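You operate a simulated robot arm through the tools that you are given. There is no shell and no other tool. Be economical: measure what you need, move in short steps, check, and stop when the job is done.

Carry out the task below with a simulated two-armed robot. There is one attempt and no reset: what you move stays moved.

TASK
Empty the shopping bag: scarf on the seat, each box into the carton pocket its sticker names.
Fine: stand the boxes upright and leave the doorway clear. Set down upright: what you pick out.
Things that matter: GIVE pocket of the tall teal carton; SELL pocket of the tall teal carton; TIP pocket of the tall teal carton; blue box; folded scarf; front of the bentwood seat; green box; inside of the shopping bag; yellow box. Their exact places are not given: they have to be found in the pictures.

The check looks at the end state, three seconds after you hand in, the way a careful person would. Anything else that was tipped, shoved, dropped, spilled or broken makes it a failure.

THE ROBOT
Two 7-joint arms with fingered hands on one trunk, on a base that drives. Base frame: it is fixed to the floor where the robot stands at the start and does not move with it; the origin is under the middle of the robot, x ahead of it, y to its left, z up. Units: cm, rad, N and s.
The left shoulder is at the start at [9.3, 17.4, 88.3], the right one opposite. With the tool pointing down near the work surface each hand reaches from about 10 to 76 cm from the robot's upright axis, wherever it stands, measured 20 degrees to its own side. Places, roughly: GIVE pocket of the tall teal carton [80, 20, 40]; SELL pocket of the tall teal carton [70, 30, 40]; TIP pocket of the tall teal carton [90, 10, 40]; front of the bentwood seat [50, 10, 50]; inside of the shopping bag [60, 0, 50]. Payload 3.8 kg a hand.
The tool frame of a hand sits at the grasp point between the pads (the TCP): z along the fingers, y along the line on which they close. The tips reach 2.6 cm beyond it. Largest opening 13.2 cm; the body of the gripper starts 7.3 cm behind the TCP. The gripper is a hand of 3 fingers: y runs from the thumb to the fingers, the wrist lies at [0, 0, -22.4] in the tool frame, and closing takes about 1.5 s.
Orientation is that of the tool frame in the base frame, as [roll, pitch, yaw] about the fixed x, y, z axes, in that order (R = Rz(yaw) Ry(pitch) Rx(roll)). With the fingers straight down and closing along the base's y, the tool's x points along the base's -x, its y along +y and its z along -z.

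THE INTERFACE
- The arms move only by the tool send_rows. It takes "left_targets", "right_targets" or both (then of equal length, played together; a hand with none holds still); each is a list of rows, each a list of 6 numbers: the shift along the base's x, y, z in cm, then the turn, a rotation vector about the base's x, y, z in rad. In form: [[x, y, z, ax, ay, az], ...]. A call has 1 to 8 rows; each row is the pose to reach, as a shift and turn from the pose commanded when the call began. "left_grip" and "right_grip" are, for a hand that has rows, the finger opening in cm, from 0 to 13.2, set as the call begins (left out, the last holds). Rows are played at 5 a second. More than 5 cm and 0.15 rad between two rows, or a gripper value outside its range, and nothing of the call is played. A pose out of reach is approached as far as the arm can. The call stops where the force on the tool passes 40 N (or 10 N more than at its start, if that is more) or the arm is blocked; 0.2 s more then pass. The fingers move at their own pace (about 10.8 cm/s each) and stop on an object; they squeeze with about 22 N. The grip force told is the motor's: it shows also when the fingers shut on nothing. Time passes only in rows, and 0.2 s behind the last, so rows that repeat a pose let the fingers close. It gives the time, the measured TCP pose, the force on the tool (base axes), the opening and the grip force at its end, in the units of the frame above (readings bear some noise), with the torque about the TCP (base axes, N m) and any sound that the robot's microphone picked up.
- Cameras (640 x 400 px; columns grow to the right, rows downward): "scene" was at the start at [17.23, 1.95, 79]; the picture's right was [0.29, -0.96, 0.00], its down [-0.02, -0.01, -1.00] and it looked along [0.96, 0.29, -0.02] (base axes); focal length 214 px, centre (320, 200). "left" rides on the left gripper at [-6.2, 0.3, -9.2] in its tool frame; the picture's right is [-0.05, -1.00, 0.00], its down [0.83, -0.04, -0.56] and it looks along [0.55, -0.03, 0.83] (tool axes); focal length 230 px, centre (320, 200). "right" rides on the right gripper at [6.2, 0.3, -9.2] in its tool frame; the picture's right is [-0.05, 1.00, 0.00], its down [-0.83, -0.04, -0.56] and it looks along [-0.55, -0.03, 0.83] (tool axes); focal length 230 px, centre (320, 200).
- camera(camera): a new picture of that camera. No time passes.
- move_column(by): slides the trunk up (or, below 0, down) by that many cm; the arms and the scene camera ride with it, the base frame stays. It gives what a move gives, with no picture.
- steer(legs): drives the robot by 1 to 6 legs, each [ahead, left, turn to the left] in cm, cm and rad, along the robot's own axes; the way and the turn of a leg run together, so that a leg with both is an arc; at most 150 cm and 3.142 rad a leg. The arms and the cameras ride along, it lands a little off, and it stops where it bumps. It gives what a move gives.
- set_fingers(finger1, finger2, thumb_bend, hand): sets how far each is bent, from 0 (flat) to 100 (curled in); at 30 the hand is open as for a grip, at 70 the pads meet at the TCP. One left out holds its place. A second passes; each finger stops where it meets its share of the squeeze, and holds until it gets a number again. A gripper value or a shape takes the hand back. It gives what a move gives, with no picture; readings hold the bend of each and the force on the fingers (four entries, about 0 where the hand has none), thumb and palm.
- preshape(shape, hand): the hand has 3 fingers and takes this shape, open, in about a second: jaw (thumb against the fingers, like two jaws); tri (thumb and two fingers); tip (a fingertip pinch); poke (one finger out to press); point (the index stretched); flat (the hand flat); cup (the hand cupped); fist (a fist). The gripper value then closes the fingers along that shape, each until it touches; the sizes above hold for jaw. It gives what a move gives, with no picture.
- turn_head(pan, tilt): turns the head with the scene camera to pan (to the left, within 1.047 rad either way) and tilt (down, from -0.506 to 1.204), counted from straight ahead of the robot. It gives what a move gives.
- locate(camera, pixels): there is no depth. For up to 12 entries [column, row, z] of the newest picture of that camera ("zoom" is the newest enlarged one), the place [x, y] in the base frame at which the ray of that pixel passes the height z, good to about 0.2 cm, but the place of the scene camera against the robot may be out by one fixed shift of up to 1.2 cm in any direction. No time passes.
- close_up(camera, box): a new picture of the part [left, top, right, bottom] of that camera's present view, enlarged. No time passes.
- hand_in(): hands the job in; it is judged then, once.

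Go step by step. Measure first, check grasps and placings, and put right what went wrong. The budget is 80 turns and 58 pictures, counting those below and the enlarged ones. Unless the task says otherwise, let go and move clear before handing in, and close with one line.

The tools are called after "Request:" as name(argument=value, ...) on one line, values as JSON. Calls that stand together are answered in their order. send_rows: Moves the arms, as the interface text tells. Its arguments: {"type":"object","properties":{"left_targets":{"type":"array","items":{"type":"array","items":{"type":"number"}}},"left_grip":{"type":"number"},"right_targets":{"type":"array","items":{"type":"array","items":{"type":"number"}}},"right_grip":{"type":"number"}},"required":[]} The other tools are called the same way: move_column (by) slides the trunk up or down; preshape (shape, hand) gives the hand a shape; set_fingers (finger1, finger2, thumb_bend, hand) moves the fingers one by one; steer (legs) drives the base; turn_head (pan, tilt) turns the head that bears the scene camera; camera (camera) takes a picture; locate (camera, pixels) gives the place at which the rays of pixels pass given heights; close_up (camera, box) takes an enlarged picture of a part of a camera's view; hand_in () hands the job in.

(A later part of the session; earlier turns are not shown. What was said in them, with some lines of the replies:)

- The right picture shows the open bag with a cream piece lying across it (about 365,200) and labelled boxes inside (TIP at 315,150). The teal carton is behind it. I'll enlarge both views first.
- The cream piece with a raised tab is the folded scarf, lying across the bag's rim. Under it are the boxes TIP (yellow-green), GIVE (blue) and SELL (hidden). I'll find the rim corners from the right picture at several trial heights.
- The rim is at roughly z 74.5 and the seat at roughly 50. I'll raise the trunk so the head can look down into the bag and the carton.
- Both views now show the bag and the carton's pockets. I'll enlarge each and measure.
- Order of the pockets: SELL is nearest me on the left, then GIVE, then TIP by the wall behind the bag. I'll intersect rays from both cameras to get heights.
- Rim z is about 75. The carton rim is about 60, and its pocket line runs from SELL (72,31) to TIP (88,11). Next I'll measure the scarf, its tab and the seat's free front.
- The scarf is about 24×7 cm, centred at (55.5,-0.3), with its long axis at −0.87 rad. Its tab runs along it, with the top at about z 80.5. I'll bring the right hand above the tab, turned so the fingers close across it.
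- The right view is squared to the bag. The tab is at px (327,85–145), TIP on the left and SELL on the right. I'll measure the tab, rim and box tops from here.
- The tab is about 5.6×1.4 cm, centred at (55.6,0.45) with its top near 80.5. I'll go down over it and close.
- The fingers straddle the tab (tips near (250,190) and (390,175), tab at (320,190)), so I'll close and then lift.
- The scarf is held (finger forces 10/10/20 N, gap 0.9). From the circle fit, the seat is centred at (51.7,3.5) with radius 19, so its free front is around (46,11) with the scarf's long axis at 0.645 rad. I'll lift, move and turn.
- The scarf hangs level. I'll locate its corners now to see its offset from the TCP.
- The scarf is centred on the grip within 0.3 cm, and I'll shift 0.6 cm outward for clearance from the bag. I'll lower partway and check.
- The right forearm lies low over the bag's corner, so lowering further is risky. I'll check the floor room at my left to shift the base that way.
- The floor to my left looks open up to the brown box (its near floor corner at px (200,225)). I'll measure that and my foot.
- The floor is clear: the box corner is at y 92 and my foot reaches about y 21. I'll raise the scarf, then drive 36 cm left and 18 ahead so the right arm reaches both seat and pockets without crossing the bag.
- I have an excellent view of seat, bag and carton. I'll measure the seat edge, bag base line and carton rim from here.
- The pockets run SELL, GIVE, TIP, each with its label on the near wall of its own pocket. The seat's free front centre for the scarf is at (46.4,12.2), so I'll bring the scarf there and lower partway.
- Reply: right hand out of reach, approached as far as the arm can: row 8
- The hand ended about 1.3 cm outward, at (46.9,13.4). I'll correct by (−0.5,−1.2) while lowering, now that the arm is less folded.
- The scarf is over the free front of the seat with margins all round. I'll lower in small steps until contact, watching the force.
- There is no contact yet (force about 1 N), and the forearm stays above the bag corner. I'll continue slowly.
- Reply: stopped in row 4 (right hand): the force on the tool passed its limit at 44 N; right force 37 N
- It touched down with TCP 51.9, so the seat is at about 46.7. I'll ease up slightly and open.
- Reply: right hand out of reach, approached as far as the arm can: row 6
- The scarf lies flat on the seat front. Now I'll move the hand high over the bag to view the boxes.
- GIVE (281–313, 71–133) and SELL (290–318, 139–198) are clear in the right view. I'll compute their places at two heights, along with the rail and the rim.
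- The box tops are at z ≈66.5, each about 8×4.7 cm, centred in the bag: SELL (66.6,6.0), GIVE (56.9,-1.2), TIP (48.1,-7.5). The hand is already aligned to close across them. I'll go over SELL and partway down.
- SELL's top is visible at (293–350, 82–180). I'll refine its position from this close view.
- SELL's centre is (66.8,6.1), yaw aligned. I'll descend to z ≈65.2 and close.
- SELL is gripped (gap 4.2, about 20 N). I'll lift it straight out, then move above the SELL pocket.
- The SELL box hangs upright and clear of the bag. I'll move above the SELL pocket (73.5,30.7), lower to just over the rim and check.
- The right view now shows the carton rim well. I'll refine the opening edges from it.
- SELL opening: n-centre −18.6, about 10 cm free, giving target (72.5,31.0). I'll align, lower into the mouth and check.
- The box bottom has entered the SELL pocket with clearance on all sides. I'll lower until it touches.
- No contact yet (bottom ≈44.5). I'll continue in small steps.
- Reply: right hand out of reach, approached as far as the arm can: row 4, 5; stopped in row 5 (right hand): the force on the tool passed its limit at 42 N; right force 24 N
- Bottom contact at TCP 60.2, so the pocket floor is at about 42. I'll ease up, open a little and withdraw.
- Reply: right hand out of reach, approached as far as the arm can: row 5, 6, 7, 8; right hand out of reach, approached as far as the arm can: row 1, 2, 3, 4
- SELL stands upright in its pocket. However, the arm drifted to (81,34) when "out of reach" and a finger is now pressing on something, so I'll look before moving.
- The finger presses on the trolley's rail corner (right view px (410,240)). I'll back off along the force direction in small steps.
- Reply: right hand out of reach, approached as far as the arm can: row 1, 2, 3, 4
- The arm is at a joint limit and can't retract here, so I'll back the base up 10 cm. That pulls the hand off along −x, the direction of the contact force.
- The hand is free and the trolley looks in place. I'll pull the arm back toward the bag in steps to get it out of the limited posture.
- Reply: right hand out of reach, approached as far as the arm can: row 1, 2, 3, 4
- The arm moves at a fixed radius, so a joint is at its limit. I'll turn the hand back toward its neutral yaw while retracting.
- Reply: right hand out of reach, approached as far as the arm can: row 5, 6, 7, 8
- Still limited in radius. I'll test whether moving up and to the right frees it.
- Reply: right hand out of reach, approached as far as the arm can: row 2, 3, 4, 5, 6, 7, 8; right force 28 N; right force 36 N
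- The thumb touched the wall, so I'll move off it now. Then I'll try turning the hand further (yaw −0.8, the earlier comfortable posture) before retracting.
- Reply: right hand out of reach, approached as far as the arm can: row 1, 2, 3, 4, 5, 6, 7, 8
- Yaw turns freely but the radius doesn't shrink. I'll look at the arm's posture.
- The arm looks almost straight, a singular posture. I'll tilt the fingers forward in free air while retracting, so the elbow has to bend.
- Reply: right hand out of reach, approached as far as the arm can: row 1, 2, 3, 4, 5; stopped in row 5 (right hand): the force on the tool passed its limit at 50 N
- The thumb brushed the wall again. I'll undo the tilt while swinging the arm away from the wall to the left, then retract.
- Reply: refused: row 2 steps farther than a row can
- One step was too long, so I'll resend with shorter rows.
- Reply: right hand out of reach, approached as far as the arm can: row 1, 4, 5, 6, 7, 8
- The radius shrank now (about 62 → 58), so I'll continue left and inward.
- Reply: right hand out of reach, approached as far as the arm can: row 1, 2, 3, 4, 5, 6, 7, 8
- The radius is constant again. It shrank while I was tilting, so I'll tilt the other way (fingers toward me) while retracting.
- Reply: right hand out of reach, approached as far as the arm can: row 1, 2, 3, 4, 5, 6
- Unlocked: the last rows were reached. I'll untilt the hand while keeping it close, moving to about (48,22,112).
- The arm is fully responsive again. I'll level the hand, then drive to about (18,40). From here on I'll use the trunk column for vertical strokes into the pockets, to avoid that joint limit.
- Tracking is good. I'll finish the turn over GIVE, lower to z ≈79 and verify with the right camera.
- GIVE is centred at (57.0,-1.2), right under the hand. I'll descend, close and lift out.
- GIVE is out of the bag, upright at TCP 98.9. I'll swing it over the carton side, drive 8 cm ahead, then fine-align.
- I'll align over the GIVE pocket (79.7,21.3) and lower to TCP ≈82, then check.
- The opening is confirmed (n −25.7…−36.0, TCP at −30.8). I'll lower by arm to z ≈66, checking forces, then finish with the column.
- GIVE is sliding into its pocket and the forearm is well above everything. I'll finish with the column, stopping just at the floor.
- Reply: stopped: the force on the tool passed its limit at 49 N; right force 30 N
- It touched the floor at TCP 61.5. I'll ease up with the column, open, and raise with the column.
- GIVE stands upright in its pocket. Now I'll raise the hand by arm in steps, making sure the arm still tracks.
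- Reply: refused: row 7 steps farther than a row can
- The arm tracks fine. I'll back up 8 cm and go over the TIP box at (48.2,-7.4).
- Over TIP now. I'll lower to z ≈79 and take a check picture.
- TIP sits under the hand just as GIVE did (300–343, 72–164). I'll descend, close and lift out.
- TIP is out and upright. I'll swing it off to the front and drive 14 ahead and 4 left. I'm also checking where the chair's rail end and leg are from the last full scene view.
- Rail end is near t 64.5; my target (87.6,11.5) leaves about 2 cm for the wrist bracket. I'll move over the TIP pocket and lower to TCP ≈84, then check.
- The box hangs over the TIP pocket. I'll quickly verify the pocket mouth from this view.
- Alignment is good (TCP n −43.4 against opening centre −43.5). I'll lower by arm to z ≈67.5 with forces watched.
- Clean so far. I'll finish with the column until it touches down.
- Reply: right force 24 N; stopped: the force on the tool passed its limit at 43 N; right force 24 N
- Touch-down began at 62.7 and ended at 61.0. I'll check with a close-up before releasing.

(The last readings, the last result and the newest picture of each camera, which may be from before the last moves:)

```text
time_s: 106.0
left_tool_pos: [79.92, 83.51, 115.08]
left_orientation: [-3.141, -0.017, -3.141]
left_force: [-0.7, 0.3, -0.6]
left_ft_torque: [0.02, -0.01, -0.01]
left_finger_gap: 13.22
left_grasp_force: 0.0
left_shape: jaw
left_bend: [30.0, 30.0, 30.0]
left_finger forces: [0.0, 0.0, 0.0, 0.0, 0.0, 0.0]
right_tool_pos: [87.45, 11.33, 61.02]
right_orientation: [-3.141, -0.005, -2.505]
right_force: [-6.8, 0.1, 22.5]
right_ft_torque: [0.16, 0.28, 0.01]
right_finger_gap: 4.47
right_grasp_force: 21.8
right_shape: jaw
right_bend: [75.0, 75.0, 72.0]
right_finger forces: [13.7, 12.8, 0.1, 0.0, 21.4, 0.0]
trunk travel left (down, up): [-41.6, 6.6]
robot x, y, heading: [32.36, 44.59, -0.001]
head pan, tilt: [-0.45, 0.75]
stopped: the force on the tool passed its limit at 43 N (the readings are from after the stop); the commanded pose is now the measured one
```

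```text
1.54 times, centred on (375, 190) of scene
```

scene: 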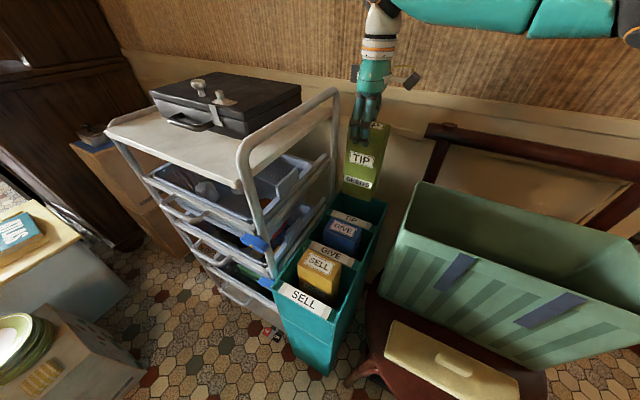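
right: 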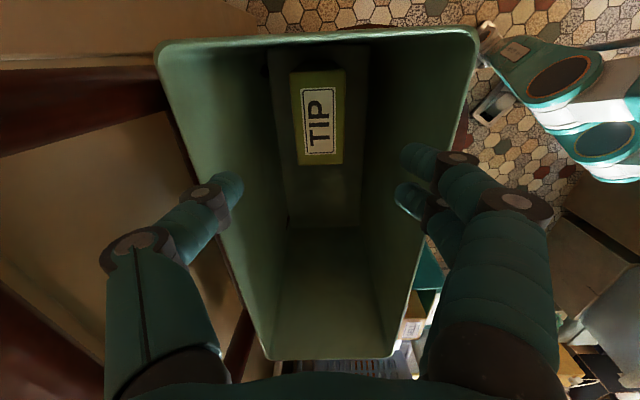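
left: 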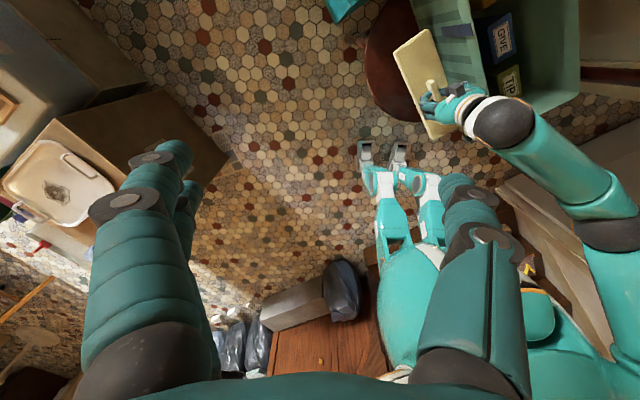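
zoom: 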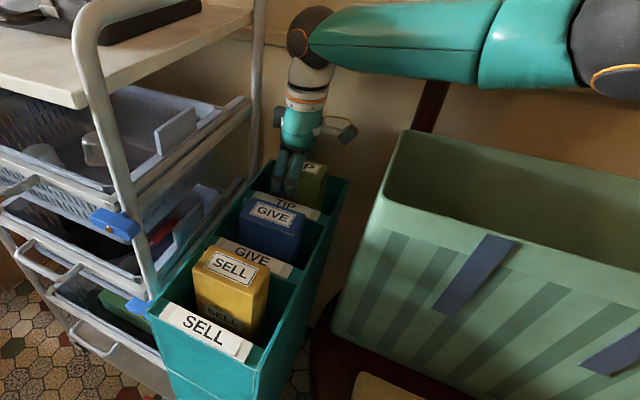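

TIP is in its pocket, its top at the same height as the others. I'll ease up, open and withdraw with the column.

Request:
move_column(by=0.4)

Request:
send_rows(right_targets=[[0, 0, 0, 0, 0, 0], [0, 0, 0, 0, 0, 0], [0, 0, 0, 0, 0, 0], [0, 0, 0, 0, 0, 0]], right_grip=6.3)

Request:
move_column(by=6)

Request:
send_rows(right_targets=[[0, 0, 2.5, 0, 0, 0], [0, 0, 6, 0, 0, 0], [0, 0, 10, 0, 0, 0], [0, 0, 14, 0, 0, 0], [0, 0, 18, 0, 0, 0], [0, 0, 22, 0, 0, 0], [0, 0, 26, 0, 0, 0], [0, 0, 30, 0, 0, 0]])

```text
time_s: 106.5
left_tool_pos: [79.83, 83.34, 115.49]
left_orientation: [-3.14, -0.018, 3.14]
left_force: [-0.8, -0.7, -0.4]
left_ft_torque: [-0.01, 0.07, 0.0]
left_finger_gap: 13.2
left_grasp_force: 0.1
left_shape: jaw
left_bend: [30.0, 30.0, 30.0]
left_finger forces: [0.0, 0.0, 0.0, 0.0, 0.0, 0.1]
right_tool_pos: [87.25, 11.27, 61.22]
right_orientation: [3.141, -0.009, -2.503]
right_force: [-3.0, -0.2, 5.9]
right_ft_torque: [0.09, 0.09, -0.02]
right_finger_gap: 4.37
right_grasp_force: 21.8
right_shape: jaw
right_bend: [74.0, 74.0, 71.0]
right_finger forces: [11.3, 11.3, 0.1, 0.0, 20.7, 0.0]
trunk travel left (down, up): [-42.0, 6.2]
robot x, y, heading: [32.29, 44.41, 0.003]
head pan, tilt: [-0.45, 0.75]
```

```text
time_s: 107.5
left_tool_pos: [80.02, 83.3, 115.63]
left_orientation: [3.14, -0.018, -3.139]
left_force: [0.0, 0.4, 1.0]
left_ft_torque: [-0.01, 0.01, -0.04]
left_finger_gap: 13.19
left_grasp_force: 0.0
left_shape: jaw
left_bend: [30.0, 30.0, 30.0]
left_finger forces: [0.0, 0.1, 0.0, 0.0, 0.0, 0.0]
right_tool_pos: [87.25, 11.2, 61.19]
right_orientation: [3.138, -0.009, -2.506]
right_force: [1.9, -3.7, 0.8]
right_ft_torque: [-0.01, 0.0, 0.02]
right_finger_gap: 5.9
right_grasp_force: 0.1
right_shape: jaw
right_bend: [74.0, 74.0, 70.0]
right_finger forces: [1.9, 2.6, 0.0, 0.0, 0.1, 0.0]
trunk travel left (down, up): [-42.0, 6.2]
robot x, y, heading: [32.53, 44.11, 0.002]
head pan, tilt: [-0.45, 0.75]
```

```text
time_s: 108.5
left_tool_pos: [79.97, 83.32, 121.35]
left_orientation: [3.139, -0.02, -3.141]
left_force: [0.2, 0.5, -1.1]
left_ft_torque: [0.03, 0.01, -0.03]
left_finger_gap: 13.18
left_grasp_force: 0.0
left_shape: jaw
left_bend: [30.0, 30.0, 30.0]
left_finger forces: [0.0, 0.0, 0.0, 0.1, 0.0, 0.1]
right_tool_pos: [87.3, 11.32, 67.06]
right_orientation: [3.136, -0.01, -2.504]
right_force: [0.0, 0.3, -0.3]
right_ft_torque: [-0.01, -0.01, 0.03]
right_finger_gap: 6.28
right_grasp_force: 0.1
right_shape: jaw
right_bend: [73.0, 73.0, 70.0]
right_finger forces: [0.0, 0.1, 0.1, 0.0, 0.0, 0.1]
trunk travel left (down, up): [-48.0, 0.2]
robot x, y, heading: [31.99, 44.23, -0.003]
head pan, tilt: [-0.45, 0.75]
```

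```text
time_s: 110.3
left_tool_pos: [79.9, 83.45, 121.55]
left_orientation: [3.141, -0.016, -3.139]
left_force: [-0.2, 0.3, -0.3]
left_ft_torque: [0.0, -0.03, -0.03]
left_finger_gap: 13.21
left_grasp_force: 0.0
left_shape: jaw
left_bend: [30.0, 30.0, 30.0]
left_finger forces: [0.1, 0.1, 0.0, 0.1, 0.1, 0.0]
right_tool_pos: [87.39, 11.08, 97.51]
right_orientation: [3.138, -0.008, -2.504]
right_force: [-0.3, -0.1, 0.3]
right_ft_torque: [-0.01, 0.0, 0.03]
right_finger_gap: 6.26
right_grasp_force: 0.1
right_shape: jaw
right_bend: [73.0, 73.0, 70.0]
right_finger forces: [0.0, 0.0, 0.1, 0.0, 0.1, 0.1]
trunk travel left (down, up): [-48.0, 0.2]
robot x, y, heading: [31.82, 44.72, -0.004]
head pan, tilt: [-0.45, 0.75]
```

The hand is clear. I'll back the robot off and take a final look.

Request:
steer(legs=[[-20, 0, 0]])

Request:
camera(camera="scene")

```text
time_s: 111.9
left_tool_pos: [60.27, 83.27, 121.42]
left_orientation: [-3.141, -0.017, 3.14]
left_force: [-0.6, 0.0, 0.5]
left_ft_torque: [0.0, -0.03, 0.02]
left_finger_gap: 13.2
left_grasp_force: 0.0
left_shape: jaw
left_bend: [30.0, 30.0, 30.0]
left_finger forces: [0.0, 0.0, 0.1, 0.0, 0.0, 0.0]
right_tool_pos: [67.52, 11.01, 97.33]
right_orientation: [3.138, -0.009, -2.506]
right_force: [-0.5, -0.5, -0.4]
right_ft_torque: [-0.01, -0.02, -0.02]
right_finger_gap: 6.24
right_grasp_force: 0.1
right_shape: jaw
right_bend: [73.0, 73.0, 70.0]
right_finger forces: [0.1, 0.0, 0.0, 0.1, 0.0, 0.0]
trunk travel left (down, up): [-48.0, 0.2]
robot x, y, heading: [12.45, 44.68, -0.004]
head pan, tilt: [-0.45, 0.75]
```

```text
1 pictures are left
```

scene: 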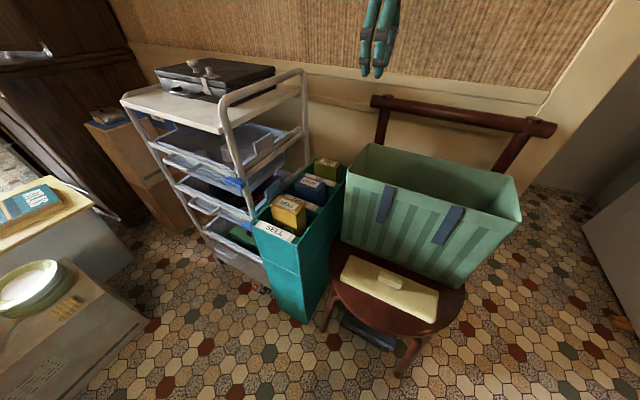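

The last picture shows SELL, GIVE and TIP standing in their own pockets, the scarf flat on the seat front, and the bag empty and upright. The hands are clear and the doorway is free, so I'm handing in.

Request:
hand_in()

```text
The job is handed in.
```

The bag is empty: the scarf lies flat on the seat front, and the SELL, GIVE and TIP boxes stand upright in their own pockets. While the right arm was stuck at a joint limit it pressed on the trolley rail and touched the wall. The trolley looked in place afterwards, but I couldn't confirm that it hadn't shifted slightly.
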